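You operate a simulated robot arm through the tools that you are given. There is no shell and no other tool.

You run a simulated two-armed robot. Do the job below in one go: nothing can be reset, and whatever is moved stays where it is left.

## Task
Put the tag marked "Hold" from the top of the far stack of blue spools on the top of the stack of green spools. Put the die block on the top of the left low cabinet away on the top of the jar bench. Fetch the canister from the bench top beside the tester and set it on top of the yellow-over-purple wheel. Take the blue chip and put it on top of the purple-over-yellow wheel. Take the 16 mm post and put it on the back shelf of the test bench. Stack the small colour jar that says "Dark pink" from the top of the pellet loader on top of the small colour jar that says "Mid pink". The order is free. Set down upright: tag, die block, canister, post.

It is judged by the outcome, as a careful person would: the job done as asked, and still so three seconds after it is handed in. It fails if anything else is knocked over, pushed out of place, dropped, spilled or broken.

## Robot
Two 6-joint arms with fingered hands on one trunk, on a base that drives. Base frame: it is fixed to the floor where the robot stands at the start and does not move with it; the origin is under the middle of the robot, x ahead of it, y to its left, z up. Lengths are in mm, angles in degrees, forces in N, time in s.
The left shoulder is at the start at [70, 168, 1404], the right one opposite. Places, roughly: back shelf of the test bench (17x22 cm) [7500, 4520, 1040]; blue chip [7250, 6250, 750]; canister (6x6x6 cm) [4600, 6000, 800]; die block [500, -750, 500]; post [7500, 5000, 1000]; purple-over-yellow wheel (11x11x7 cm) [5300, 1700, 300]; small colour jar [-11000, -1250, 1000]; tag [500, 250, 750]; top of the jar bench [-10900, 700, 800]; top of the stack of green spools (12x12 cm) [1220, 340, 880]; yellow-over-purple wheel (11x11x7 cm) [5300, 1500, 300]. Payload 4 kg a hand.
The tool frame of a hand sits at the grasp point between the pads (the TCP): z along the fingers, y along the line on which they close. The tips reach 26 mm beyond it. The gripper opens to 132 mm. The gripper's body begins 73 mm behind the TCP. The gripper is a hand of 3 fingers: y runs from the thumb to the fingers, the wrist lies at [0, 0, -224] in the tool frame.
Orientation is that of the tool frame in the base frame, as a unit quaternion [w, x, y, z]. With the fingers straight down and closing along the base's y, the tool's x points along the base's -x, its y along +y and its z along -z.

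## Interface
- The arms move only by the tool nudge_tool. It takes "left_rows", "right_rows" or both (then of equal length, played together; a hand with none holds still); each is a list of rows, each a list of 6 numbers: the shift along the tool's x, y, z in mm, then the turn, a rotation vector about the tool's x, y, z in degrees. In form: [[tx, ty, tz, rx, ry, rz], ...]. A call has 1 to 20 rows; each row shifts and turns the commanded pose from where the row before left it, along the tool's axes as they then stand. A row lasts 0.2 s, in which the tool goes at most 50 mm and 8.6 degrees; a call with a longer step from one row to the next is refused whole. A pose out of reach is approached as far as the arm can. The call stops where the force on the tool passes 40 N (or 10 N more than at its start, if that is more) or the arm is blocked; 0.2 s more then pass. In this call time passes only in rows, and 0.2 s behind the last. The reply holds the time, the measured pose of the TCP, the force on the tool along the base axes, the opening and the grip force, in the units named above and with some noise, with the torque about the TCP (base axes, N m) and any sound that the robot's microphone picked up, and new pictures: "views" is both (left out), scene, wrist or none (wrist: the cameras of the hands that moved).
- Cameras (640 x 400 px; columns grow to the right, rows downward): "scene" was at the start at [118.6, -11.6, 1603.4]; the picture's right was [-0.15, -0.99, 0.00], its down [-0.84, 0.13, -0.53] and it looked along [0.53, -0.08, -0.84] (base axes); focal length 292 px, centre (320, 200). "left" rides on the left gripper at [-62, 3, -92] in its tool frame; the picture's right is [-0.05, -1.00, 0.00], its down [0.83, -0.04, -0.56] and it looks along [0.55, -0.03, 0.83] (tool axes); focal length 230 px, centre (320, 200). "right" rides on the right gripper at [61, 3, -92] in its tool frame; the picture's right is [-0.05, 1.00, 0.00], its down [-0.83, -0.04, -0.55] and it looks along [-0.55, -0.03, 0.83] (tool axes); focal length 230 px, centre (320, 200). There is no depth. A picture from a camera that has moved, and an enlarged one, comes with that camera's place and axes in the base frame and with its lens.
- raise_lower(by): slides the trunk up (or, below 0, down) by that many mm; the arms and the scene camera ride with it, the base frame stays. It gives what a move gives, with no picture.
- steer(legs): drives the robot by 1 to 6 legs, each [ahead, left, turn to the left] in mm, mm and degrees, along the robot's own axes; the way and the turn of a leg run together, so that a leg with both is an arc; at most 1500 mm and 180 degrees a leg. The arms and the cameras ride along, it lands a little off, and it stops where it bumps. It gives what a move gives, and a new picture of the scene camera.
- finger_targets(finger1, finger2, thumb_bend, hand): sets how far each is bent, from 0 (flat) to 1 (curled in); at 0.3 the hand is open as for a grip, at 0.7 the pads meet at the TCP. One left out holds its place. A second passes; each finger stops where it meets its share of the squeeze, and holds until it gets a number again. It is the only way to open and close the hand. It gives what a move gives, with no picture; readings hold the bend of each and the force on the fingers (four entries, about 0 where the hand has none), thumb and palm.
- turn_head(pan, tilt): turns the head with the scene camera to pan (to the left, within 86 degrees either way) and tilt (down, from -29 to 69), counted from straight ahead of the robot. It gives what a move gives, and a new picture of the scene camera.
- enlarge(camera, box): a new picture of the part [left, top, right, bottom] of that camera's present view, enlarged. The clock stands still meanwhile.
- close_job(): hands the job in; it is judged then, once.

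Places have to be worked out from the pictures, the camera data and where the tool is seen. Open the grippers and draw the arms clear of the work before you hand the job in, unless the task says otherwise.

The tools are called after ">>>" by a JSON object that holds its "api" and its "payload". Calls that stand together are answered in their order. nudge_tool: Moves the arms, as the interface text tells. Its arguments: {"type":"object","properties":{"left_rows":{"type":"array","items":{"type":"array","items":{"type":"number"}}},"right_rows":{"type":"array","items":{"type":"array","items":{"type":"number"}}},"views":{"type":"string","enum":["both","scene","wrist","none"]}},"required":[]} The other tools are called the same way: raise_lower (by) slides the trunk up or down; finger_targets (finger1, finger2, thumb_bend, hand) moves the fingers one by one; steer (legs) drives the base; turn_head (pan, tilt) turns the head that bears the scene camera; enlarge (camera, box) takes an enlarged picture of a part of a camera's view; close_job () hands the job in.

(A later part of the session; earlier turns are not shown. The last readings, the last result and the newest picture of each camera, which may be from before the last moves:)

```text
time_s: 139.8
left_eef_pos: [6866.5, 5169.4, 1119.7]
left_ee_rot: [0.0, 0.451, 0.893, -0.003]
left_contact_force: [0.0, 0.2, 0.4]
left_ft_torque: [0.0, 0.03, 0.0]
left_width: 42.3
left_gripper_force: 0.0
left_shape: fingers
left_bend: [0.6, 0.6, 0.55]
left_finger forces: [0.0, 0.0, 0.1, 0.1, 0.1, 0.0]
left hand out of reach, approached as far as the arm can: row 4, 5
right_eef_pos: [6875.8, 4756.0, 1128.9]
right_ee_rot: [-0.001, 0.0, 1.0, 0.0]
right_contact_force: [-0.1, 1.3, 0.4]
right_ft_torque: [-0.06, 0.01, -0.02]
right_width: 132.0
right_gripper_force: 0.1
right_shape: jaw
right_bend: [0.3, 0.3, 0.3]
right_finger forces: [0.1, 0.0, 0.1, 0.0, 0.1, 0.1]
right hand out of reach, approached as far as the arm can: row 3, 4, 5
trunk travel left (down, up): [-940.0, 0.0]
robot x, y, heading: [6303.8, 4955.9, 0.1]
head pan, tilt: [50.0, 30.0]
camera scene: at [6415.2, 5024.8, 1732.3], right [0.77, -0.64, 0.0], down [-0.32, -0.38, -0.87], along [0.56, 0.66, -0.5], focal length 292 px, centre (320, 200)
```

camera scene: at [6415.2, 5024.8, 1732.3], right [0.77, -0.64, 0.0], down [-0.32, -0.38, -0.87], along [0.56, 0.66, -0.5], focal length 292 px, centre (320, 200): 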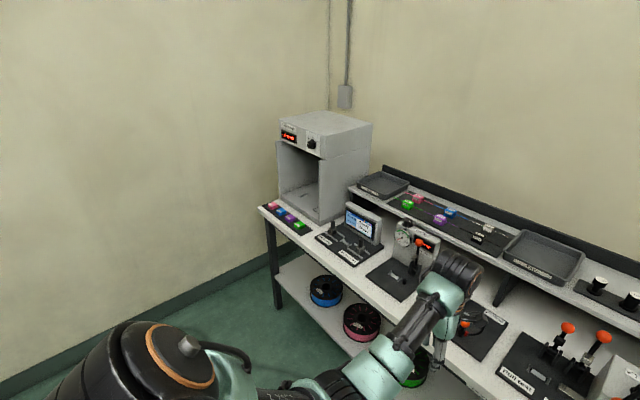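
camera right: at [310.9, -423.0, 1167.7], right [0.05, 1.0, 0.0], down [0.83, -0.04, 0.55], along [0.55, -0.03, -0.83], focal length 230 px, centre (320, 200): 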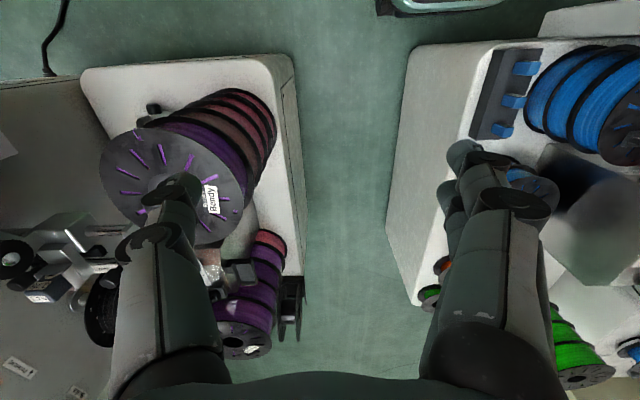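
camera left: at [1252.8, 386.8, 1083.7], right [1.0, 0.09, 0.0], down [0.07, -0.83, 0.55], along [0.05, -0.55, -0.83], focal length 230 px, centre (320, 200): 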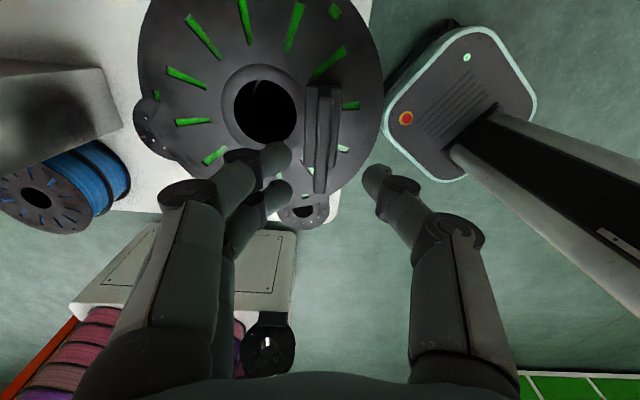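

Both hands are at z ≈ 1120–1130, above everything on the bench. I drive up to the bench, lining the right hand up with the 16 mm post.

>>> {"api": "steer", "payload": {"legs": [[0, 215, 0], [440, 0, 0]]}}

>>> {"api": "turn_head", "payload": {"pan": -10, "tilt": 40}}

>>> {"api": "enlarge", "payload": {"camera": "right", "box": [0, 0, 640, 400]}}

```text
time_s: 143.7
left_eef_pos: [7298.8, 5383.8, 1121.4]
left_ee_rot: [0.001, 0.452, 0.892, -0.001]
left_contact_force: [0.4, -1.2, 0.2]
left_ft_torque: [0.03, -0.02, 0.01]
left_width: 42.5
left_gripper_force: 0.1
left_shape: fingers
left_bend: [0.6, 0.6, 0.55]
left_finger forces: [0.0, 0.0, 0.0, 0.0, 0.0, 0.1]
right_eef_pos: [7309.5, 4972.3, 1130.9]
right_ee_rot: [0.0, 0.0, 1.0, 0.0]
right_contact_force: [0.0, -0.5, 0.5]
right_ft_torque: [0.0, -0.04, 0.01]
right_width: 132.2
right_gripper_force: 0.1
right_shape: jaw
right_bend: [0.3, 0.3, 0.3]
right_finger forces: [0.0, 0.0, 0.0, 0.0, 0.1, 0.0]
trunk travel left (down, up): [-940.0, 0.0]
robot x, y, heading: [6736.9, 5168.0, -0.3]
head pan, tilt: [50.0, 30.0]
camera scene: at [6845.4, 5239.4, 1732.9], right [0.77, -0.64, 0.0], down [-0.32, -0.38, -0.87], along [0.56, 0.66, -0.5], focal length 292 px, centre (320, 200)
```

scene: 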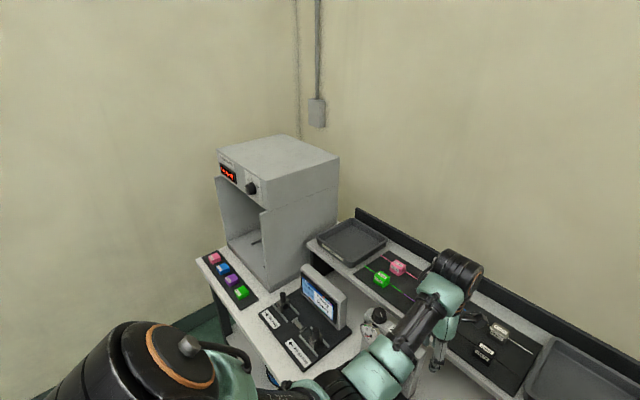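

```text
time_s: 145.0
left_eef_pos: [7300.8, 5382.7, 1120.0]
left_ee_rot: [0.001, 0.451, 0.892, -0.001]
left_contact_force: [-0.5, -0.8, -0.8]
left_ft_torque: [0.0, -0.03, 0.01]
left_width: 42.5
left_gripper_force: 0.0
left_shape: fingers
left_bend: [0.6, 0.6, 0.55]
left_finger forces: [0.1, 0.0, 0.1, 0.1, 0.0, 0.0]
right_eef_pos: [7309.2, 4971.9, 1129.7]
right_ee_rot: [0.0, -0.001, 1.0, -0.001]
right_contact_force: [-0.7, -1.0, -0.9]
right_ft_torque: [-0.04, -0.02, 0.03]
right_width: 132.0
right_gripper_force: 0.1
right_shape: jaw
right_bend: [0.3, 0.3, 0.3]
right_finger forces: [0.1, 0.0, 0.0, 0.0, 0.0, 0.0]
trunk travel left (down, up): [-940.0, 0.0]
robot x, y, heading: [6743.5, 5171.0, -0.4]
head pan, tilt: [-10.0, 40.0]
camera scene: at [6873.2, 5155.2, 1717.4], right [-0.17, -0.98, 0.0], down [-0.63, 0.11, -0.77], along [0.75, -0.13, -0.64], focal length 292 px, centre (320, 200)
```

scene: 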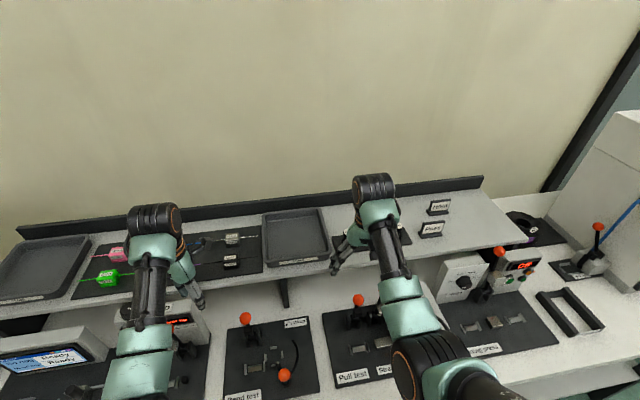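

```text
1.00 times, centred on (320, 200) of right (not enlarged: the box is as wide or as high as the picture)
camera zoom: at [7250.0, 4974.8, 1222.0], right [0.05, 1.0, 0.0], down [0.83, -0.04, 0.56], along [0.55, -0.03, -0.83], focal length 230 px, centre (320, 200)
```

zoom: 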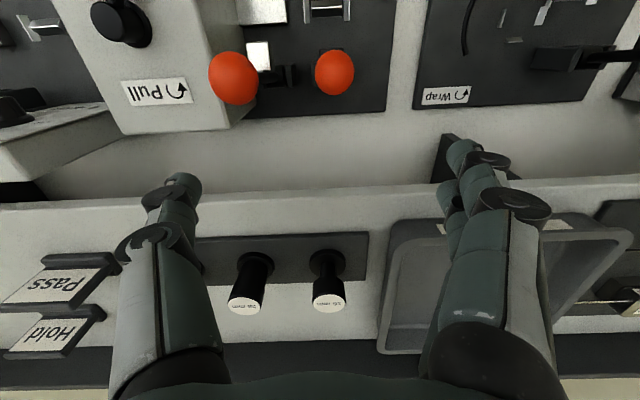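

The 16 mm post stands at about [7456, 4971], top near z 1095, with the 28 mm post 76 mm to its right. I half-close the right hand and drive 80 mm closer.

>>> {"api": "finger_targets", "payload": {"hand": "right", "finger1": 0.52, "finger2": 0.52, "thumb_bend": 0.52}}

>>> {"api": "steer", "payload": {"legs": [[82, 0, 0.4]]}}

>>> {"api": "nudge_tool", "payload": {"right_rows": [[-25, 0, 0, 0, 0, 0], [-20, 0, 0, 0, 0, 0]], "views": "wrist"}}

```text
time_s: 146.0
left_eef_pos: [7301.8, 5382.8, 1121.1]
left_ee_rot: [0.001, 0.452, 0.892, -0.002]
left_contact_force: [-0.2, 0.4, 0.0]
left_ft_torque: [0.01, 0.01, 0.01]
left_width: 42.4
left_gripper_force: 0.0
left_shape: fingers
left_bend: [0.6, 0.6, 0.55]
left_finger forces: [0.0, 0.0, 0.0, 0.0, 0.0, 0.1]
right_eef_pos: [7310.6, 4972.6, 1129.5]
right_ee_rot: [0.0, 0.0, 1.0, 0.0]
right_contact_force: [-0.8, 0.0, -0.6]
right_ft_torque: [-0.03, -0.05, -0.01]
right_width: 61.6
right_gripper_force: 0.0
right_shape: fingers
right_bend: [0.52, 0.52, 0.52]
right_finger forces: [0.0, 0.1, 0.0, 0.0, 0.1, 0.0]
trunk travel left (down, up): [-940.0, 0.0]
robot x, y, heading: [6739.0, 5175.6, 0.0]
head pan, tilt: [-10.0, 40.0]
```

```text
time_s: 147.1
left_eef_pos: [7375.1, 5387.7, 1124.3]
left_ee_rot: [0.004, 0.448, 0.894, 0.0]
left_contact_force: [0.2, 0.5, 0.3]
left_ft_torque: [0.02, -0.05, 0.0]
left_width: 42.5
left_gripper_force: 0.1
left_shape: fingers
left_bend: [0.6, 0.6, 0.55]
left_finger forces: [0.0, 0.0, 0.1, 0.1, 0.0, 0.0]
right_eef_pos: [7388.4, 4976.4, 1134.0]
right_ee_rot: [0.003, -0.004, 1.0, 0.0]
right_contact_force: [-0.5, 0.3, 0.0]
right_ft_torque: [-0.01, -0.07, 0.01]
right_width: 62.1
right_gripper_force: 0.0
right_shape: fingers
right_bend: [0.52, 0.52, 0.52]
right_finger forces: [0.0, 0.1, 0.0, 0.0, 0.0, 0.0]
trunk travel left (down, up): [-940.0, 0.0]
robot x, y, heading: [6823.9, 5173.9, 0.2]
head pan, tilt: [-10.0, 40.0]
camera scene: at [6945.6, 5156.2, 1718.3], right [-0.17, -0.99, 0.0], down [-0.63, 0.11, -0.77], along [0.76, -0.13, -0.64], focal length 292 px, centre (320, 200)
```

scene: 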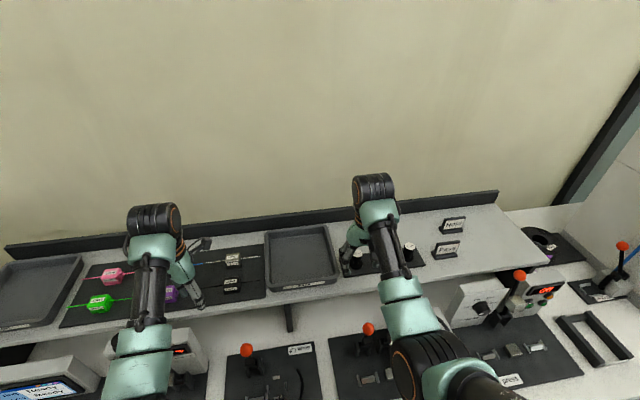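

```text
time_s: 147.7
left_eef_pos: [7379.2, 5388.5, 1121.7]
left_ee_rot: [0.002, 0.447, 0.894, -0.001]
left_contact_force: [-0.8, -0.3, 1.0]
left_ft_torque: [0.03, -0.02, 0.0]
left_width: 42.5
left_gripper_force: 0.1
left_shape: fingers
left_bend: [0.6, 0.6, 0.55]
left_finger forces: [0.1, 0.0, 0.1, 0.0, 0.0, 0.1]
right_eef_pos: [7436.5, 4977.5, 1130.3]
right_ee_rot: [0.001, -0.003, 1.0, -0.001]
right_contact_force: [-0.8, -0.2, 0.0]
right_ft_torque: [0.0, -0.02, 0.02]
right_width: 61.6
right_gripper_force: 0.0
right_shape: fingers
right_bend: [0.52, 0.52, 0.52]
right_finger forces: [0.1, 0.0, 0.0, 0.0, 0.0, 0.0]
trunk travel left (down, up): [-940.0, 0.0]
robot x, y, heading: [6822.0, 5170.9, 0.6]
head pan, tilt: [-10.0, 40.0]
camera right: at [7376.1, 4980.0, 1222.7], right [0.04, 1.0, 0.0], down [0.83, -0.04, 0.56], along [0.56, -0.02, -0.83], focal length 230 px, centre (320, 200)
```

right: 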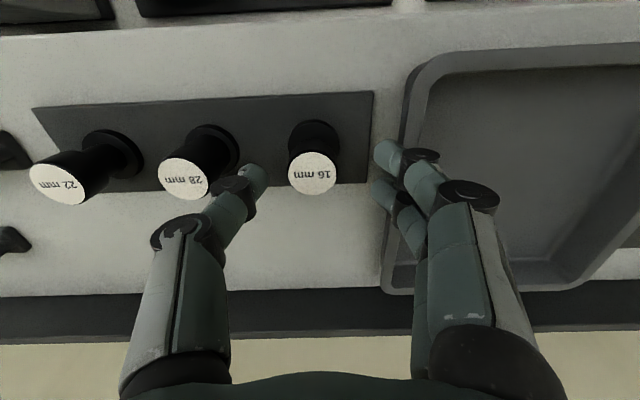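

The post top appears almost under the TCP at about [7441, 4974]. I shift slightly and lower a little to verify.

>>> {"api": "nudge_tool", "payload": {"right_rows": [[-4, -4, 10, 0, 0, 0], [0, 0, 10, 0, 0, 0]], "views": "wrist"}}

```text
time_s: 148.3
left_eef_pos: [7381.1, 5388.5, 1120.6]
left_ee_rot: [0.001, 0.447, 0.894, -0.002]
left_contact_force: [0.4, 0.0, 0.3]
left_ft_torque: [0.0, -0.01, 0.02]
left_width: 42.7
left_gripper_force: 0.0
left_shape: fingers
left_bend: [0.6, 0.6, 0.55]
left_finger forces: [0.0, 0.0, 0.1, 0.0, 0.0, 0.1]
right_eef_pos: [7442.3, 4973.1, 1109.0]
right_ee_rot: [0.0, -0.004, 1.0, 0.001]
right_contact_force: [-0.9, -0.4, 0.3]
right_ft_torque: [0.02, -0.03, -0.01]
right_width: 61.8
right_gripper_force: 0.0
right_shape: fingers
right_bend: [0.52, 0.52, 0.52]
right_finger forces: [0.0, 0.0, 0.1, 0.0, 0.1, 0.1]
trunk travel left (down, up): [-940.0, 0.0]
robot x, y, heading: [6822.4, 5169.7, 0.3]
head pan, tilt: [-10.0, 40.0]
camera right: at [7381.9, 4975.5, 1201.6], right [0.04, 1.0, 0.0], down [0.83, -0.04, 0.56], along [0.56, -0.02, -0.83], focal length 230 px, centre (320, 200)
```

right: 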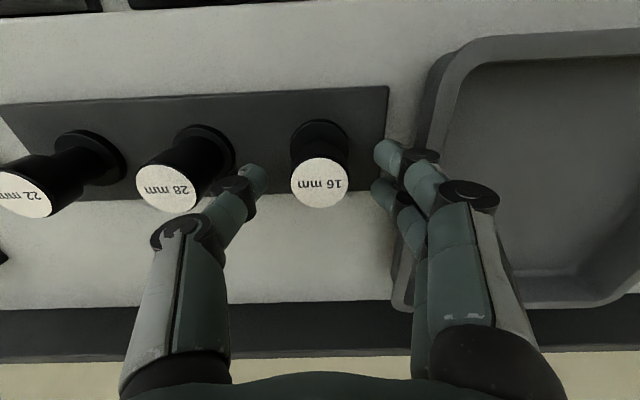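

The post top is at about [7442, 4973, 1096], right under the TCP. I lower to z ≈ 1086 and close the fingers.

>>> {"api": "nudge_tool", "payload": {"right_rows": [[0, 0, 12, 0, 0, 0], [0, 0, 12, 0, 0, 0]], "views": "wrist"}}

>>> {"api": "finger_targets", "payload": {"hand": "right", "finger1": 0.72, "finger2": 0.72, "thumb_bend": 0.72}}

>>> {"api": "enlarge", "payload": {"camera": "right", "box": [160, 80, 480, 280]}}

```text
time_s: 148.9
left_eef_pos: [7379.8, 5389.0, 1121.9]
left_ee_rot: [0.003, 0.448, 0.894, -0.001]
left_contact_force: [0.2, -0.9, 0.0]
left_ft_torque: [0.01, 0.03, 0.0]
left_width: 42.6
left_gripper_force: 0.0
left_shape: fingers
left_bend: [0.6, 0.6, 0.55]
left_finger forces: [0.1, 0.1, 0.1, 0.1, 0.0, 0.1]
right_eef_pos: [7441.9, 4973.4, 1091.0]
right_ee_rot: [0.005, -0.003, 1.0, 0.0]
right_contact_force: [3.2, -0.5, 17.2]
right_ft_torque: [0.08, -0.05, -0.01]
right_width: 61.7
right_gripper_force: 9.0
right_shape: fingers
right_bend: [0.53, 0.52, 0.52]
right_finger forces: [7.3, 2.1, 0.0, 0.0, 7.8, 0.0]
trunk travel left (down, up): [-940.0, 0.0]
robot x, y, heading: [6821.9, 5172.2, 0.4]
head pan, tilt: [-10.0, 40.0]
camera right: at [7381.5, 4976.9, 1182.3], right [0.04, 1.0, 0.0], down [0.82, -0.04, 0.56], along [0.56, -0.02, -0.83], focal length 230 px, centre (320, 200)
```

right: 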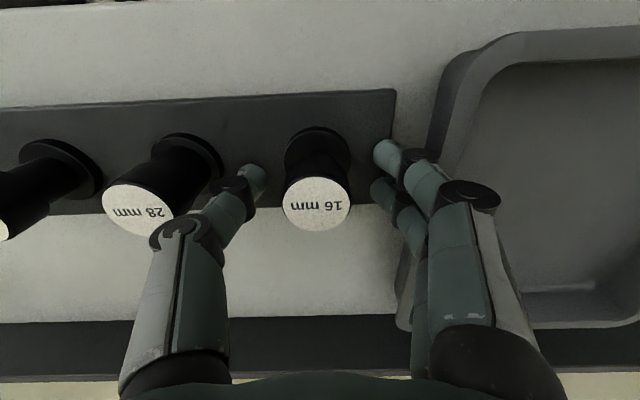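

```text
time_s: 149.9
left_eef_pos: [7379.2, 5386.6, 1122.6]
left_ee_rot: [0.002, 0.448, 0.894, -0.001]
left_contact_force: [-0.3, -0.2, 0.8]
left_ft_torque: [0.02, -0.03, 0.0]
left_width: 42.4
left_gripper_force: 0.1
left_shape: fingers
left_bend: [0.6, 0.6, 0.55]
left_finger forces: [0.0, 0.0, 0.0, 0.0, 0.0, 0.0]
right_eef_pos: [7442.1, 4972.7, 1088.3]
right_ee_rot: [0.003, -0.004, 1.0, 0.0]
right_contact_force: [5.1, -5.6, 23.2]
right_ft_torque: [-0.62, -0.07, 0.05]
right_width: 31.6
right_gripper_force: 21.9
right_shape: fingers
right_bend: [0.66, 0.7, 0.66]
right_finger forces: [9.3, 5.2, 0.0, 0.1, 29.2, 0.0]
trunk travel left (down, up): [-940.0, 0.0]
robot x, y, heading: [6818.6, 5175.5, 0.5]
head pan, tilt: [-10.0, 40.0]
```

```text
2.00 times, centred on (320, 180) of right
camera zoom: at [7381.5, 4975.5, 1180.3], right [0.04, 1.0, 0.0], down [0.83, -0.04, 0.56], along [0.56, -0.03, -0.83], focal length 460 px, centre (320, 240)
```

zoom: 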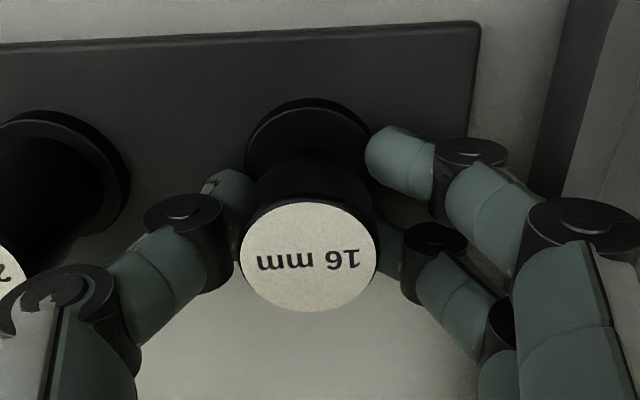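

The open fingertips touched the board at this depth, and the grip holds the cap now. I lift gently and check.

>>> {"api": "nudge_tool", "payload": {"right_rows": [[0, 0, -4, 0, 0, 0], [0, 0, -4, 0, 0, 0]], "views": "wrist"}}

>>> {"api": "enlarge", "payload": {"camera": "right", "box": [160, 80, 480, 280]}}

```text
time_s: 150.5
left_eef_pos: [7380.0, 5389.0, 1119.4]
left_ee_rot: [0.001, 0.448, 0.894, -0.001]
left_contact_force: [-0.8, -0.1, -0.3]
left_ft_torque: [-0.01, 0.0, -0.01]
left_width: 42.6
left_gripper_force: 0.0
left_shape: fingers
left_bend: [0.6, 0.6, 0.55]
left_finger forces: [0.0, 0.1, 0.0, 0.0, 0.1, 0.0]
right_eef_pos: [7442.1, 4975.2, 1092.9]
right_ee_rot: [-0.003, -0.005, 1.0, 0.001]
right_contact_force: [1.0, -1.2, 1.3]
right_ft_torque: [0.0, -0.04, 0.0]
right_width: 21.1
right_gripper_force: 10.7
right_shape: fingers
right_bend: [0.67, 0.72, 0.68]
right_finger forces: [9.9, 0.0, 0.1, 0.1, 11.0, 0.1]
trunk travel left (down, up): [-940.0, 0.0]
robot x, y, heading: [6821.4, 5171.2, 0.3]
head pan, tilt: [-10.0, 40.0]
camera right: at [7381.9, 4976.9, 1184.4], right [0.04, 1.0, 0.0], down [0.83, -0.04, 0.55], along [0.55, -0.02, -0.83], focal length 230 px, centre (320, 200)
```

right: 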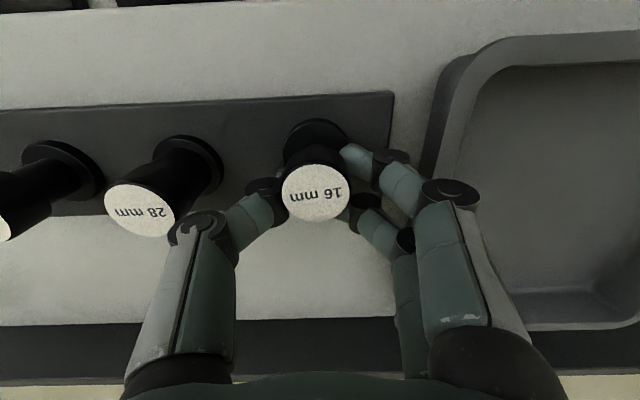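

```text
2.00 times, centred on (320, 180) of right
camera zoom: at [7381.9, 4976.9, 1184.4], right [0.04, 1.0, 0.0], down [0.83, -0.04, 0.55], along [0.55, -0.02, -0.83], focal length 460 px, centre (320, 240)
```

zoom: 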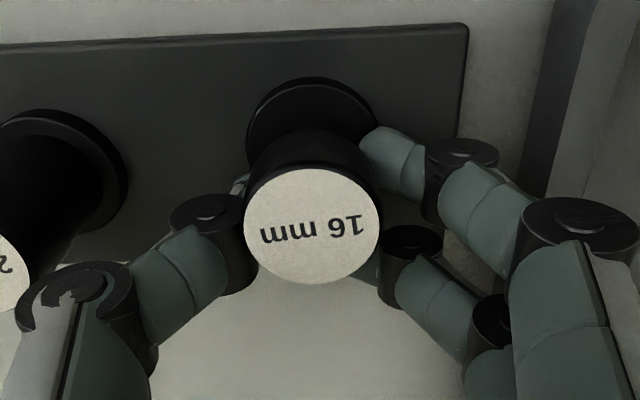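

Only one finger and the thumb hold it, since the post sits about 6 mm toward the robot from the hand's middle. I open, recentre over the post and grip again.

>>> {"api": "finger_targets", "payload": {"hand": "right", "finger1": 0.58, "finger2": 0.58, "thumb_bend": 0.58}}

>>> {"api": "nudge_tool", "payload": {"right_rows": [[0, 0, -2, 0, 0, 0], [7, 0, 0, 0, 0, 0]], "views": "wrist"}}

>>> {"api": "enlarge", "payload": {"camera": "right", "box": [160, 80, 480, 280]}}

```text
time_s: 151.5
left_eef_pos: [7382.1, 5388.0, 1121.2]
left_ee_rot: [0.001, 0.448, 0.894, -0.001]
left_contact_force: [0.5, -0.2, -0.2]
left_ft_torque: [-0.01, 0.0, -0.02]
left_width: 42.5
left_gripper_force: 0.0
left_shape: fingers
left_bend: [0.6, 0.6, 0.55]
left_finger forces: [0.0, 0.1, 0.0, 0.0, 0.0, 0.0]
right_eef_pos: [7443.0, 4973.3, 1093.9]
right_ee_rot: [-0.001, -0.003, 1.0, 0.0]
right_contact_force: [-0.1, 0.0, -0.5]
right_ft_torque: [-0.03, -0.01, 0.01]
right_width: 43.8
right_gripper_force: 0.1
right_shape: fingers
right_bend: [0.57, 0.57, 0.57]
right_finger forces: [0.0, 0.1, 0.0, 0.0, 0.0, 0.0]
trunk travel left (down, up): [-940.0, 0.0]
robot x, y, heading: [6823.4, 5175.0, 0.4]
head pan, tilt: [-10.0, 40.0]
```

```text
time_s: 152.1
left_eef_pos: [7381.0, 5388.0, 1119.9]
left_ee_rot: [0.001, 0.448, 0.894, -0.001]
left_contact_force: [-0.4, -1.0, -0.4]
left_ft_torque: [0.02, 0.0, 0.0]
left_width: 42.6
left_gripper_force: 0.1
left_shape: fingers
left_bend: [0.6, 0.6, 0.55]
left_finger forces: [0.0, 0.0, 0.0, 0.0, 0.1, 0.1]
right_eef_pos: [7434.6, 4973.4, 1094.8]
right_ee_rot: [0.0, -0.004, 1.0, 0.0]
right_contact_force: [0.4, -0.2, 0.6]
right_ft_torque: [0.0, -0.04, -0.02]
right_width: 43.8
right_gripper_force: 0.0
right_shape: fingers
right_bend: [0.57, 0.57, 0.57]
right_finger forces: [0.1, 0.0, 0.0, 0.0, 0.1, 0.1]
trunk travel left (down, up): [-940.0, 0.0]
robot x, y, heading: [6822.1, 5170.3, 0.4]
head pan, tilt: [-10.0, 40.0]
camera right: at [7375.7, 4975.4, 1187.9], right [0.04, 1.0, 0.0], down [0.83, -0.04, 0.56], along [0.55, -0.02, -0.83], focal length 230 px, centre (320, 200)
```

right: 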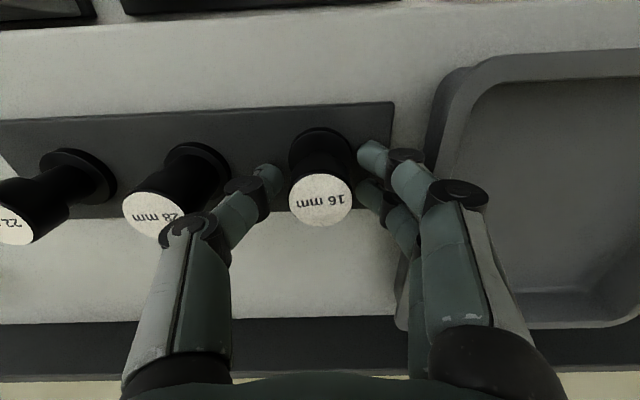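

```text
2.00 times, centred on (320, 180) of right
camera zoom: at [7375.7, 4975.4, 1187.9], right [0.04, 1.0, 0.0], down [0.83, -0.04, 0.56], along [0.55, -0.02, -0.83], focal length 460 px, centre (320, 240)
```

zoom: 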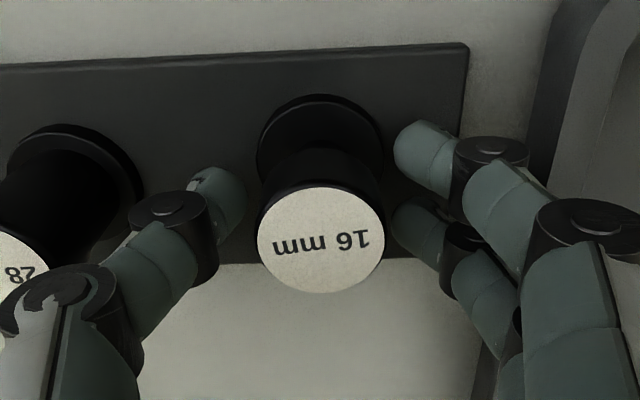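

Now the post is centred on the hand axis. I close the fingers again.

>>> {"api": "finger_targets", "payload": {"hand": "right", "finger1": 0.72, "finger2": 0.72, "thumb_bend": 0.72}}

>>> {"api": "nudge_tool", "payload": {"right_rows": [[0, 0, -4, 0, 0, 0], [0, 0, -4, 0, 0, 0]], "views": "wrist"}}

>>> {"api": "enlarge", "payload": {"camera": "right", "box": [160, 80, 480, 280]}}

```text
time_s: 153.1
left_eef_pos: [7381.6, 5388.0, 1121.8]
left_ee_rot: [0.002, 0.448, 0.894, -0.002]
left_contact_force: [0.4, 0.0, 1.0]
left_ft_torque: [0.04, -0.03, -0.02]
left_width: 42.4
left_gripper_force: 0.1
left_shape: fingers
left_bend: [0.6, 0.6, 0.55]
left_finger forces: [0.0, 0.0, 0.0, 0.1, 0.0, 0.0]
right_eef_pos: [7436.5, 4972.8, 1094.9]
right_ee_rot: [-0.001, -0.005, 1.0, 0.0]
right_contact_force: [-0.3, 0.4, -0.4]
right_ft_torque: [0.0, 0.02, 0.02]
right_width: 14.0
right_gripper_force: 7.1
right_shape: fingers
right_bend: [0.69, 0.71, 0.69]
right_finger forces: [6.0, 1.0, 0.0, 0.0, 7.5, 0.1]
trunk travel left (down, up): [-940.0, 0.0]
robot x, y, heading: [6824.8, 5168.8, 0.3]
head pan, tilt: [-10.0, 40.0]
```

```text
time_s: 153.7
left_eef_pos: [7381.8, 5387.1, 1119.9]
left_ee_rot: [0.001, 0.449, 0.894, -0.002]
left_contact_force: [0.0, 0.4, -0.2]
left_ft_torque: [0.01, 0.01, 0.02]
left_width: 42.7
left_gripper_force: 0.0
left_shape: fingers
left_bend: [0.6, 0.6, 0.55]
left_finger forces: [0.0, 0.0, 0.0, 0.0, 0.0, 0.1]
right_eef_pos: [7436.3, 4973.3, 1103.6]
right_ee_rot: [0.0, -0.004, 1.0, 0.0]
right_contact_force: [-0.3, 0.8, -1.0]
right_ft_torque: [-0.06, 0.0, -0.03]
right_width: 14.1
right_gripper_force: 6.8
right_shape: fingers
right_bend: [0.69, 0.71, 0.69]
right_finger forces: [6.0, 1.0, 0.1, 0.0, 7.5, 0.1]
trunk travel left (down, up): [-940.0, 0.0]
robot x, y, heading: [6822.9, 5170.1, 0.4]
head pan, tilt: [-10.0, 40.0]
camera right: at [7376.1, 4975.7, 1195.9], right [0.04, 1.0, 0.0], down [0.83, -0.04, 0.55], along [0.55, -0.02, -0.83], focal length 230 px, centre (320, 200)
```

right: 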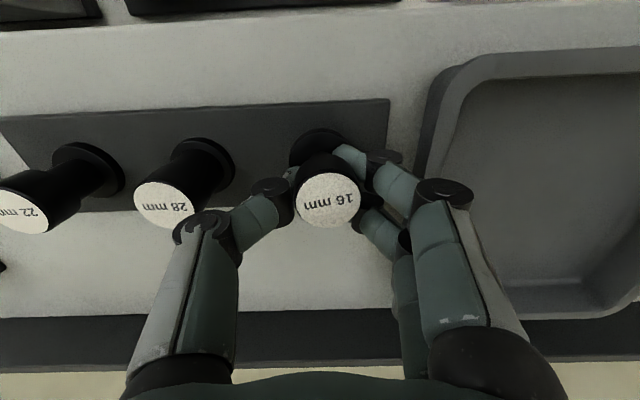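

```text
2.00 times, centred on (320, 180) of right
camera zoom: at [7376.1, 4975.7, 1195.9], right [0.04, 1.0, 0.0], down [0.83, -0.04, 0.55], along [0.55, -0.02, -0.83], focal length 460 px, centre (320, 240)
```

zoom: 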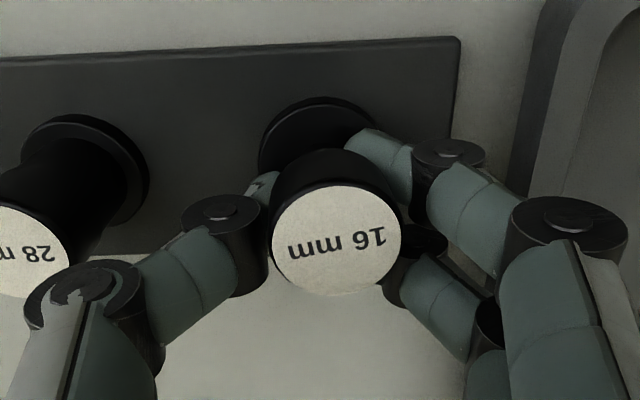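

The fingers hold the neck below the cap; I lift further and check whether the post comes along.

>>> {"api": "nudge_tool", "payload": {"right_rows": [[0, 0, -8, 0, 0, 0], [0, 0, -8, 0, 0, 0]], "views": "wrist"}}

>>> {"api": "enlarge", "payload": {"camera": "right", "box": [160, 80, 480, 280]}}

>>> {"api": "enlarge", "payload": {"camera": "scene", "box": [330, 200, 450, 290]}}

```text
time_s: 154.3
left_eef_pos: [7382.1, 5389.0, 1119.6]
left_ee_rot: [0.0, 0.448, 0.894, -0.002]
left_contact_force: [-0.8, 0.1, 0.6]
left_ft_torque: [-0.02, 0.01, -0.02]
left_width: 42.9
left_gripper_force: 0.1
left_shape: fingers
left_bend: [0.6, 0.6, 0.55]
left_finger forces: [0.0, 0.0, 0.0, 0.1, 0.0, 0.0]
right_eef_pos: [7436.8, 4971.9, 1120.0]
right_ee_rot: [-0.001, -0.005, 1.0, 0.0]
right_contact_force: [0.9, -0.1, -1.2]
right_ft_torque: [0.04, 0.01, 0.0]
right_width: 14.1
right_gripper_force: 7.3
right_shape: fingers
right_bend: [0.69, 0.71, 0.69]
right_finger forces: [6.0, 0.9, 0.1, 0.0, 7.5, 0.2]
trunk travel left (down, up): [-940.0, 0.0]
robot x, y, heading: [6821.3, 5170.3, 0.3]
head pan, tilt: [-10.0, 40.0]
camera right: at [7376.0, 4975.4, 1211.9], right [0.04, 1.0, 0.0], down [0.83, -0.04, 0.55], along [0.55, -0.02, -0.83], focal length 230 px, centre (320, 200)
```

right: 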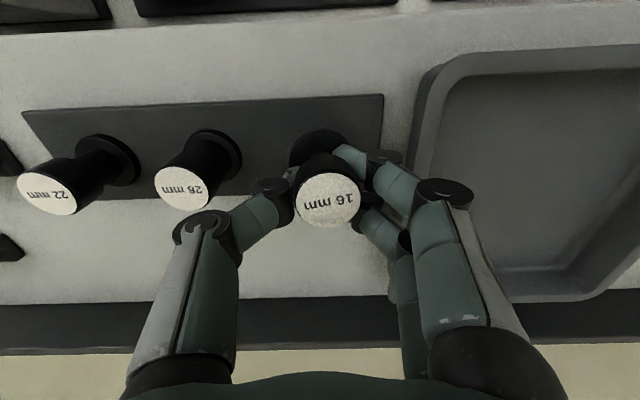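

```text
2.00 times, centred on (320, 180) of right
camera zoom: at [7376.0, 4975.4, 1211.9], right [0.04, 1.0, 0.0], down [0.83, -0.04, 0.55], along [0.55, -0.02, -0.83], focal length 460 px, centre (320, 240)
```

zoom: 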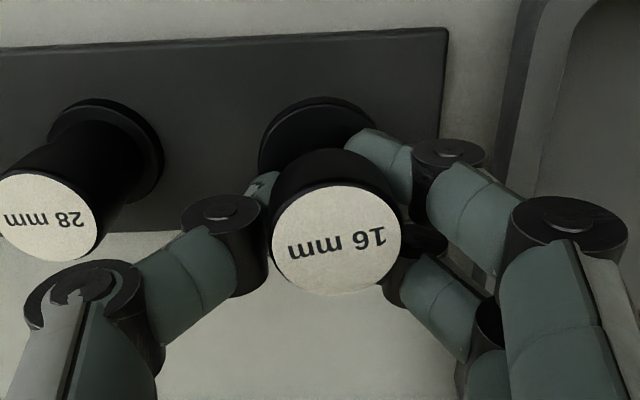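

```text
4.44 times, centred on (390, 245) of scene
camera zoom: at [6956.2, 5156.5, 1717.3], right [-0.17, -0.99, 0.0], down [-0.63, 0.11, -0.77], along [0.76, -0.13, -0.64], focal length 1296 px, centre (9, 0)
```

zoom: 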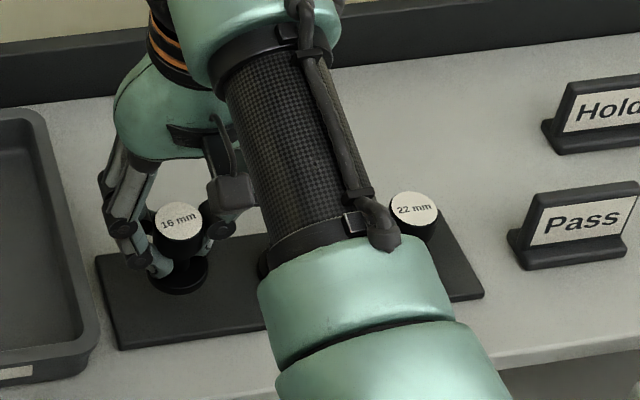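

The post came up with the hand. I lift a bit more, then back the robot off so the post travels in front of the shelf rather than over the other items.

>>> {"api": "nudge_tool", "payload": {"right_rows": [[0, 0, -6, 0, 0, 0], [0, 0, -6, 0, 0, 0]], "views": "none"}}

>>> {"api": "steer", "payload": {"legs": [[-160, 0, -0.3]]}}

>>> {"api": "nudge_tool", "payload": {"left_rows": [[10, 0, 10, 0, 0, 0], [34, 24, 8, 0, 0, 0], [34, 24, 8, 0, 0, 0], [34, 24, 8, 0, 0, 0], [34, 10, 6, 0, 0, 0], [34, 0, 0, 0, 0, 0]], "views": "scene"}}

```text
time_s: 154.9
left_eef_pos: [7380.9, 5388.6, 1119.8]
left_ee_rot: [0.001, 0.447, 0.894, -0.002]
left_contact_force: [-0.1, -0.4, 0.2]
left_ft_torque: [-0.01, 0.0, 0.0]
left_width: 42.4
left_gripper_force: 0.1
left_shape: fingers
left_bend: [0.6, 0.6, 0.55]
left_finger forces: [0.1, 0.0, 0.1, 0.1, 0.0, 0.0]
right_eef_pos: [7435.9, 4973.1, 1131.8]
right_ee_rot: [0.0, -0.004, 1.0, 0.0]
right_contact_force: [-0.3, 0.4, -0.7]
right_ft_torque: [0.01, 0.01, 0.0]
right_width: 13.8
right_gripper_force: 7.4
right_shape: fingers
right_bend: [0.69, 0.71, 0.69]
right_finger forces: [6.0, 1.1, 0.0, 0.0, 7.6, 0.0]
trunk travel left (down, up): [-940.0, 0.0]
robot x, y, heading: [6823.5, 5169.9, 0.5]
head pan, tilt: [-10.0, 40.0]
```

```text
time_s: 156.3
left_eef_pos: [7225.2, 5385.0, 1119.1]
left_ee_rot: [0.0, 0.45, 0.893, -0.002]
left_contact_force: [0.2, -0.3, -0.2]
left_ft_torque: [-0.01, 0.04, -0.02]
left_width: 42.5
left_gripper_force: 0.1
left_shape: fingers
left_bend: [0.6, 0.6, 0.55]
left_finger forces: [0.0, 0.1, 0.1, 0.1, 0.0, 0.1]
right_eef_pos: [7278.1, 4969.4, 1129.0]
right_ee_rot: [-0.001, -0.002, 1.0, 0.001]
right_contact_force: [-0.9, 0.1, -1.0]
right_ft_torque: [0.0, 0.04, 0.01]
right_width: 13.8
right_gripper_force: 7.0
right_shape: fingers
right_bend: [0.69, 0.71, 0.69]
right_finger forces: [5.9, 1.0, 0.0, 0.0, 7.6, 0.0]
trunk travel left (down, up): [-940.0, 0.0]
robot x, y, heading: [6664.0, 5170.1, 0.2]
head pan, tilt: [-10.0, 40.0]
camera scene: at [6800.9, 5155.0, 1716.8], right [-0.17, -0.99, 0.0], down [-0.64, 0.11, -0.76], along [0.75, -0.13, -0.65], focal length 292 px, centre (320, 200)
```

scene: 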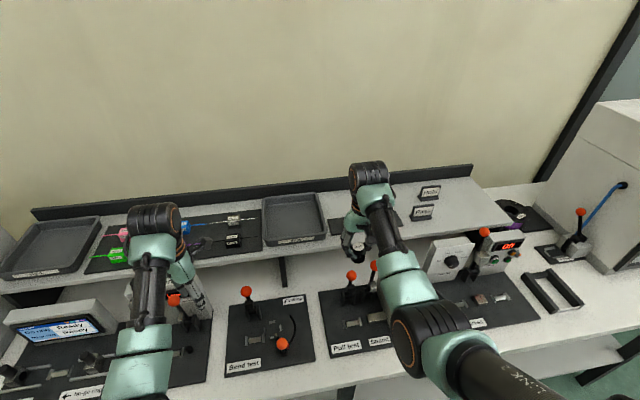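

```text
time_s: 157.7
left_eef_pos: [7180.1, 5578.1, 1078.3]
left_ee_rot: [0.002, 0.45, 0.893, -0.001]
left_contact_force: [-0.8, 0.4, 0.5]
left_ft_torque: [0.0, -0.04, -0.02]
left_width: 42.7
left_gripper_force: 0.0
left_shape: fingers
left_bend: [0.6, 0.6, 0.55]
left_finger forces: [0.0, 0.0, 0.1, 0.0, 0.0, 0.0]
right_eef_pos: [7274.8, 4971.6, 1132.6]
right_ee_rot: [0.0, -0.002, 1.0, 0.0]
right_contact_force: [-0.1, 1.1, -0.2]
right_ft_torque: [-0.01, -0.02, 0.02]
right_width: 14.1
right_gripper_force: 7.3
right_shape: fingers
right_bend: [0.69, 0.71, 0.69]
right_finger forces: [5.9, 1.0, 0.1, 0.0, 7.5, 0.1]
trunk travel left (down, up): [-940.0, 0.0]
robot x, y, heading: [6660.3, 5170.5, -0.0]
head pan, tilt: [-10.0, 40.0]
camera scene: at [6794.1, 5157.2, 1717.5], right [-0.17, -0.99, 0.0], down [-0.63, 0.11, -0.77], along [0.76, -0.13, -0.64], focal length 292 px, centre (320, 200)
```

scene: 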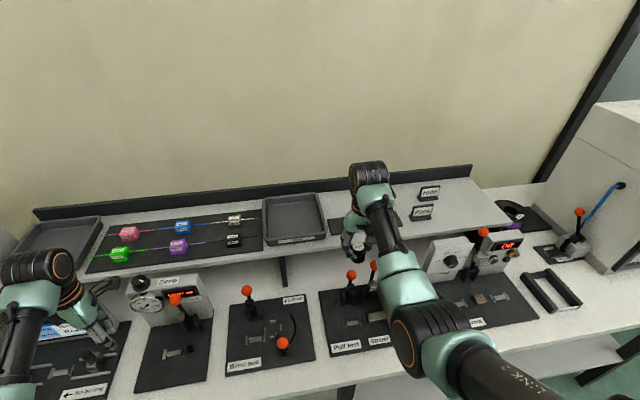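

Left hand is clear at the side; I pull it back a bit more and strafe right so the post lines up with the free shelf end.

>>> {"api": "nudge_tool", "payload": {"left_rows": [[23.7, -32, 0, 0, 0, 0], [23.7, -32, 0, 0, 0, 0]], "views": "none"}}

>>> {"api": "steer", "payload": {"legs": [[0, -468, 0]]}}

>>> {"api": "turn_head", "payload": {"pan": -15, "tilt": 45}}

>>> {"api": "enlarge", "payload": {"camera": "right", "box": [0, 0, 640, 400]}}

```text
time_s: 158.3
left_eef_pos: [7098.1, 5579.4, 1080.5]
left_ee_rot: [0.002, 0.45, 0.893, -0.001]
left_contact_force: [-0.6, 0.2, 0.3]
left_ft_torque: [-0.06, 0.0, -0.03]
left_width: 42.6
left_gripper_force: 0.0
left_shape: fingers
left_bend: [0.6, 0.6, 0.55]
left_finger forces: [0.0, 0.0, 0.0, 0.1, 0.0, 0.0]
right_eef_pos: [7270.9, 4969.0, 1133.6]
right_ee_rot: [0.001, -0.002, 1.0, 0.001]
right_contact_force: [-0.1, -0.5, -0.8]
right_ft_torque: [-0.01, -0.02, -0.01]
right_width: 14.0
right_gripper_force: 6.7
right_shape: fingers
right_bend: [0.69, 0.71, 0.69]
right_finger forces: [6.0, 1.0, 0.0, 0.0, 7.6, 0.0]
trunk travel left (down, up): [-940.0, 0.0]
robot x, y, heading: [6660.9, 5169.7, 0.3]
head pan, tilt: [-10.0, 40.0]
```

```text
time_s: 161.1
left_eef_pos: [7102.8, 5108.6, 1078.9]
left_ee_rot: [0.002, 0.45, 0.893, -0.003]
left_contact_force: [0.5, 0.0, -0.2]
left_ft_torque: [0.01, 0.01, 0.02]
left_width: 42.7
left_gripper_force: 0.1
left_shape: fingers
left_bend: [0.6, 0.6, 0.55]
left_finger forces: [0.1, 0.0, 0.0, 0.0, 0.0, 0.0]
right_eef_pos: [7276.1, 4500.9, 1131.9]
right_ee_rot: [0.0, -0.001, 1.0, 0.0]
right_contact_force: [-0.3, -0.1, 0.3]
right_ft_torque: [0.03, 0.02, 0.03]
right_width: 13.9
right_gripper_force: 7.3
right_shape: fingers
right_bend: [0.69, 0.71, 0.69]
right_finger forces: [5.9, 1.0, 0.0, 0.0, 7.7, 0.0]
trunk travel left (down, up): [-940.0, 0.0]
robot x, y, heading: [6661.1, 4699.1, -0.0]
head pan, tilt: [-10.0, 40.0]
camera scene: at [6796.9, 4687.7, 1717.3], right [-0.17, -0.99, 0.0], down [-0.63, 0.11, -0.77], along [0.75, -0.13, -0.64], focal length 292 px, centre (320, 200)
```

scene: 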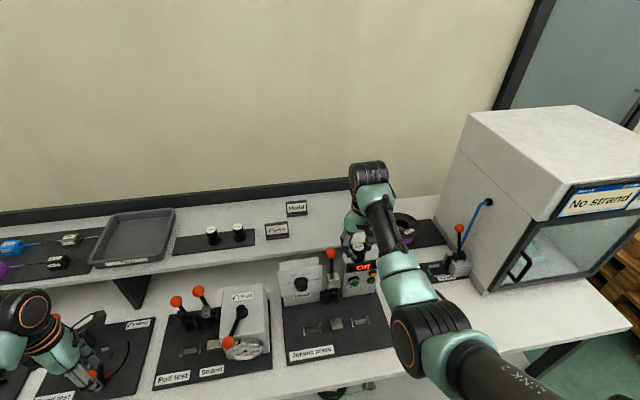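

```text
time_s: 161.8
left_eef_pos: [7101.7, 5108.2, 1078.5]
left_ee_rot: [0.002, 0.45, 0.893, -0.002]
left_contact_force: [-0.6, -0.3, 0.3]
left_ft_torque: [0.0, -0.02, -0.02]
left_width: 42.5
left_gripper_force: 0.1
left_shape: fingers
left_bend: [0.6, 0.6, 0.55]
left_finger forces: [0.0, 0.0, 0.0, 0.0, 0.1, 0.1]
right_eef_pos: [7275.9, 4499.2, 1130.3]
right_ee_rot: [0.0, -0.003, 1.0, 0.0]
right_contact_force: [0.4, 0.2, -0.8]
right_ft_torque: [-0.03, 0.04, 0.02]
right_width: 14.0
right_gripper_force: 7.1
right_shape: fingers
right_bend: [0.69, 0.71, 0.69]
right_finger forces: [6.0, 1.0, 0.0, 0.1, 7.5, 0.0]
trunk travel left (down, up): [-940.0, 0.0]
robot x, y, heading: [6657.8, 4698.0, 0.3]
head pan, tilt: [-15.0, 45.0]
camera scene: at [6791.7, 4679.6, 1710.1], right [-0.26, -0.97, 0.0], down [-0.68, 0.18, -0.71], along [0.68, -0.18, -0.71], focal length 292 px, centre (320, 200)
```

scene: 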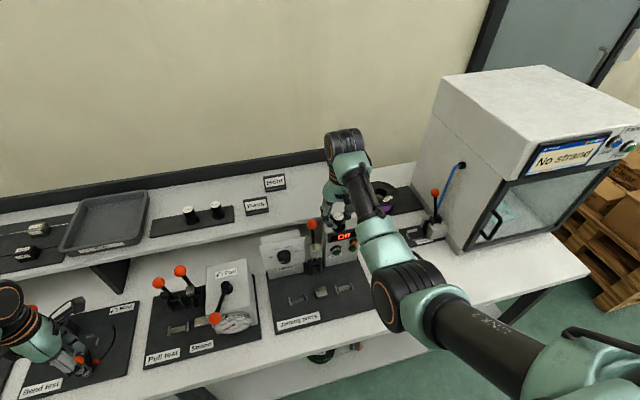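

```text
1.00 times, centred on (320, 200) of right (not enlarged: the box is as wide or as high as the picture)
camera zoom: at [7215.8, 4503.1, 1223.7], right [0.05, 1.0, 0.0], down [0.83, -0.04, 0.55], along [0.55, -0.03, -0.83], focal length 230 px, centre (320, 200)
```

zoom: 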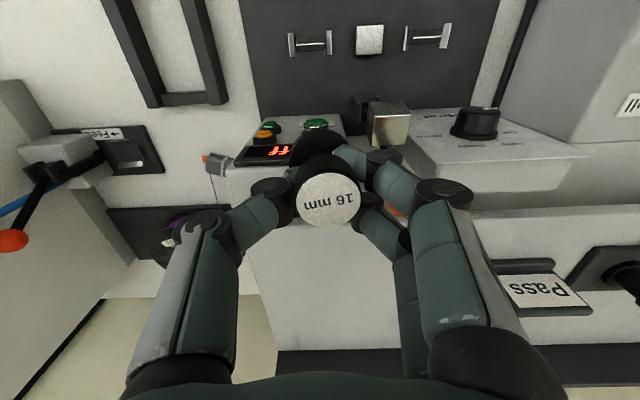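

The shelf's free end runs from y≈4408 to the tags; I will place the post near [7455, 4500]. I drive forward again.

>>> {"api": "steer", "payload": {"legs": [[166, 0, 0]]}}

>>> {"api": "nudge_tool", "payload": {"right_rows": [[-15, 0, 0, 0, 0, 0]], "views": "both"}}

```text
time_s: 163.2
left_eef_pos: [7264.1, 5106.9, 1081.0]
left_ee_rot: [0.002, 0.45, 0.893, 0.0]
left_contact_force: [0.3, -0.5, 0.2]
left_ft_torque: [0.02, -0.03, 0.0]
left_width: 42.6
left_gripper_force: 0.2
left_shape: fingers
left_bend: [0.6, 0.6, 0.55]
left_finger forces: [0.0, 0.0, 0.0, 0.0, 0.1, 0.0]
right_eef_pos: [7438.5, 4499.9, 1133.5]
right_ee_rot: [0.001, -0.002, 1.0, 0.001]
right_contact_force: [-1.4, 0.2, -0.5]
right_ft_torque: [-0.01, -0.01, 0.01]
right_width: 14.1
right_gripper_force: 7.5
right_shape: fingers
right_bend: [0.69, 0.71, 0.69]
right_finger forces: [6.0, 1.0, 0.0, 0.0, 7.7, 0.0]
trunk travel left (down, up): [-940.0, 0.0]
robot x, y, heading: [6829.8, 4698.7, -0.0]
head pan, tilt: [-15.0, 45.0]
camera scene: at [6952.5, 4678.9, 1710.5], right [-0.26, -0.97, 0.0], down [-0.68, 0.18, -0.71], along [0.69, -0.18, -0.71], focal length 292 px, centre (320, 200)
```

scene: 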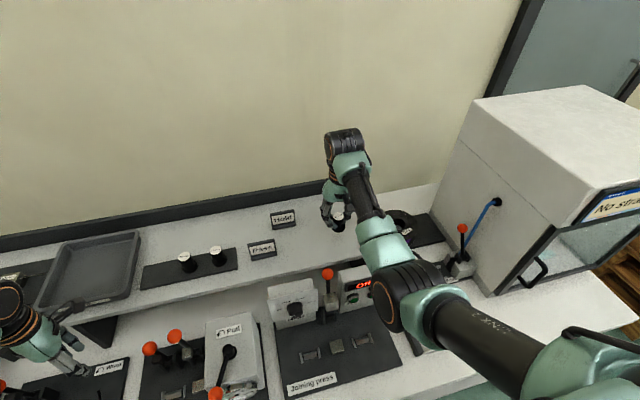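

```text
time_s: 163.6
left_eef_pos: [7269.6, 5107.9, 1078.2]
left_ee_rot: [0.0, 0.45, 0.893, -0.002]
left_contact_force: [-0.6, 0.3, -0.3]
left_ft_torque: [-0.02, 0.0, -0.01]
left_width: 42.3
left_gripper_force: 0.0
left_shape: fingers
left_bend: [0.6, 0.6, 0.55]
left_finger forces: [0.1, 0.0, 0.0, 0.1, 0.1, 0.0]
right_eef_pos: [7458.3, 4499.3, 1130.7]
right_ee_rot: [-0.002, -0.002, 1.0, 0.001]
right_contact_force: [-0.1, -0.2, -1.3]
right_ft_torque: [0.01, 0.0, -0.03]
right_width: 14.1
right_gripper_force: 7.1
right_shape: fingers
right_bend: [0.69, 0.71, 0.69]
right_finger forces: [6.1, 0.9, 0.1, 0.0, 7.7, 0.0]
trunk travel left (down, up): [-940.0, 0.0]
robot x, y, heading: [6828.4, 4701.3, 0.2]
head pan, tilt: [-15.0, 45.0]
camera scene: at [6959.6, 4679.3, 1709.9], right [-0.26, -0.97, 0.0], down [-0.68, 0.18, -0.71], along [0.68, -0.18, -0.71], focal length 292 px, centre (320, 200)
camera right: at [7398.3, 4502.4, 1223.1], right [0.05, 1.0, 0.0], down [0.83, -0.04, 0.55], along [0.55, -0.03, -0.83], focal length 230 px, centre (320, 200)
```

scene: 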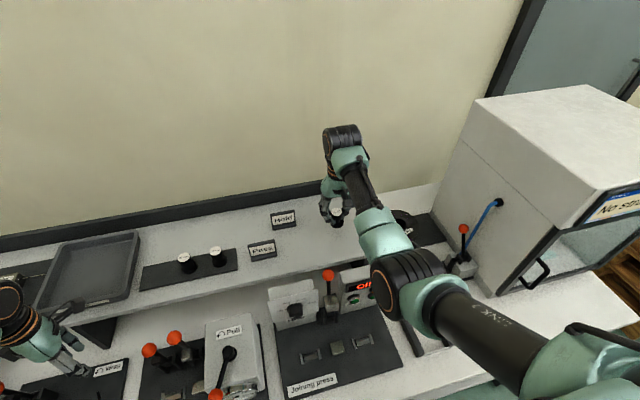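
right: 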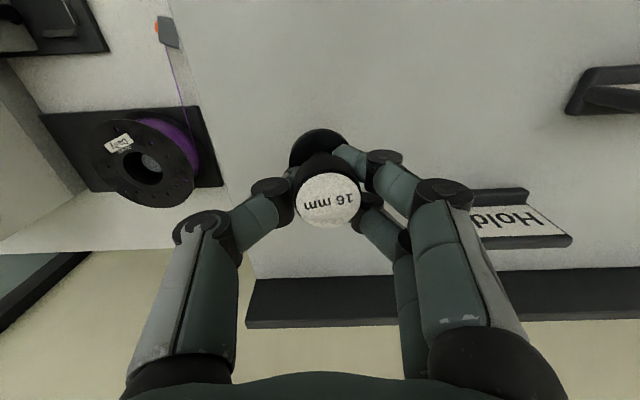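

Clear space under the post. I lower toward the shelf and then in small steps until contact.

>>> {"api": "nudge_tool", "payload": {"right_rows": [[0, 0, 18, 0, 0, 0], [0, 0, 16, 0, 0, 0]], "views": "none"}}

>>> {"api": "nudge_tool", "payload": {"right_rows": [[0, 0, 3, 0, 0, 0]], "views": "none"}}

>>> {"api": "nudge_tool", "payload": {"right_rows": [[0, 0, 2, 0, 0, 0]], "views": "none"}}

>>> {"api": "nudge_tool", "payload": {"right_rows": [[0, 0, 2, 0, 0, 0]], "views": "none"}}

```text
time_s: 164.2
left_eef_pos: [7268.6, 5108.5, 1078.2]
left_ee_rot: [0.001, 0.45, 0.893, -0.002]
left_contact_force: [-0.5, 0.7, 0.6]
left_ft_torque: [0.0, 0.01, -0.03]
left_width: 42.4
left_gripper_force: 0.1
left_shape: fingers
left_bend: [0.6, 0.6, 0.55]
left_finger forces: [0.0, 0.0, 0.0, 0.0, 0.1, 0.0]
right_eef_pos: [7458.3, 4499.0, 1095.7]
right_ee_rot: [0.0, -0.001, 1.0, 0.001]
right_contact_force: [0.0, -0.1, -0.7]
right_ft_torque: [0.01, 0.0, -0.01]
right_width: 13.9
right_gripper_force: 7.1
right_shape: fingers
right_bend: [0.69, 0.71, 0.69]
right_finger forces: [6.0, 1.0, 0.0, 0.1, 7.7, 0.0]
trunk travel left (down, up): [-940.0, 0.0]
robot x, y, heading: [6830.1, 4699.5, 0.3]
head pan, tilt: [-15.0, 45.0]
```

```text
time_s: 164.6
left_eef_pos: [7266.7, 5107.9, 1079.4]
left_ee_rot: [0.001, 0.45, 0.893, -0.002]
left_contact_force: [-0.2, 1.0, 0.0]
left_ft_torque: [0.01, 0.01, -0.02]
left_width: 42.7
left_gripper_force: 0.0
left_shape: fingers
left_bend: [0.6, 0.6, 0.55]
left_finger forces: [0.0, 0.1, 0.0, 0.1, 0.0, 0.0]
right_eef_pos: [7457.3, 4499.7, 1094.3]
right_ee_rot: [0.0, -0.002, 1.0, 0.0]
right_contact_force: [-0.6, -0.6, -0.6]
right_ft_torque: [-0.02, 0.0, 0.01]
right_width: 13.9
right_gripper_force: 7.4
right_shape: fingers
right_bend: [0.69, 0.71, 0.69]
right_finger forces: [6.0, 0.9, 0.1, 0.0, 7.7, 0.1]
trunk travel left (down, up): [-940.0, 0.0]
robot x, y, heading: [6826.7, 4699.4, -0.1]
head pan, tilt: [-15.0, 45.0]
```

```text
time_s: 165.0
left_eef_pos: [7268.6, 5107.8, 1079.0]
left_ee_rot: [0.002, 0.45, 0.893, -0.002]
left_contact_force: [0.3, 0.8, -0.2]
left_ft_torque: [0.0, 0.03, -0.04]
left_width: 42.5
left_gripper_force: 0.0
left_shape: fingers
left_bend: [0.6, 0.6, 0.55]
left_finger forces: [0.1, 0.0, 0.0, 0.0, 0.1, 0.0]
right_eef_pos: [7457.2, 4499.4, 1092.4]
right_ee_rot: [0.0, -0.001, 1.0, 0.0]
right_contact_force: [0.8, -0.6, -0.6]
right_ft_torque: [0.03, -0.05, 0.03]
right_width: 13.9
right_gripper_force: 7.3
right_shape: fingers
right_bend: [0.69, 0.71, 0.69]
right_finger forces: [6.0, 1.0, 0.0, 0.0, 7.7, 0.0]
trunk travel left (down, up): [-940.0, 0.0]
robot x, y, heading: [6825.1, 4703.5, -0.0]
head pan, tilt: [-15.0, 45.0]
```

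```text
time_s: 165.4
left_eef_pos: [7267.7, 5107.6, 1079.8]
left_ee_rot: [0.001, 0.451, 0.893, -0.002]
left_contact_force: [-0.9, -0.5, -0.2]
left_ft_torque: [-0.01, 0.0, 0.0]
left_width: 42.5
left_gripper_force: 0.1
left_shape: fingers
left_bend: [0.6, 0.6, 0.55]
left_finger forces: [0.0, 0.0, 0.1, 0.1, 0.1, 0.0]
right_eef_pos: [7457.7, 4499.8, 1090.3]
right_ee_rot: [0.0, -0.002, 1.0, 0.0]
right_contact_force: [0.3, -0.3, -0.4]
right_ft_torque: [0.02, -0.04, 0.02]
right_width: 13.6
right_gripper_force: 6.8
right_shape: fingers
right_bend: [0.69, 0.71, 0.69]
right_finger forces: [6.0, 1.0, 0.1, 0.1, 7.8, 0.0]
trunk travel left (down, up): [-940.0, 0.0]
robot x, y, heading: [6830.6, 4700.7, 0.3]
head pan, tilt: [-15.0, 45.0]
```

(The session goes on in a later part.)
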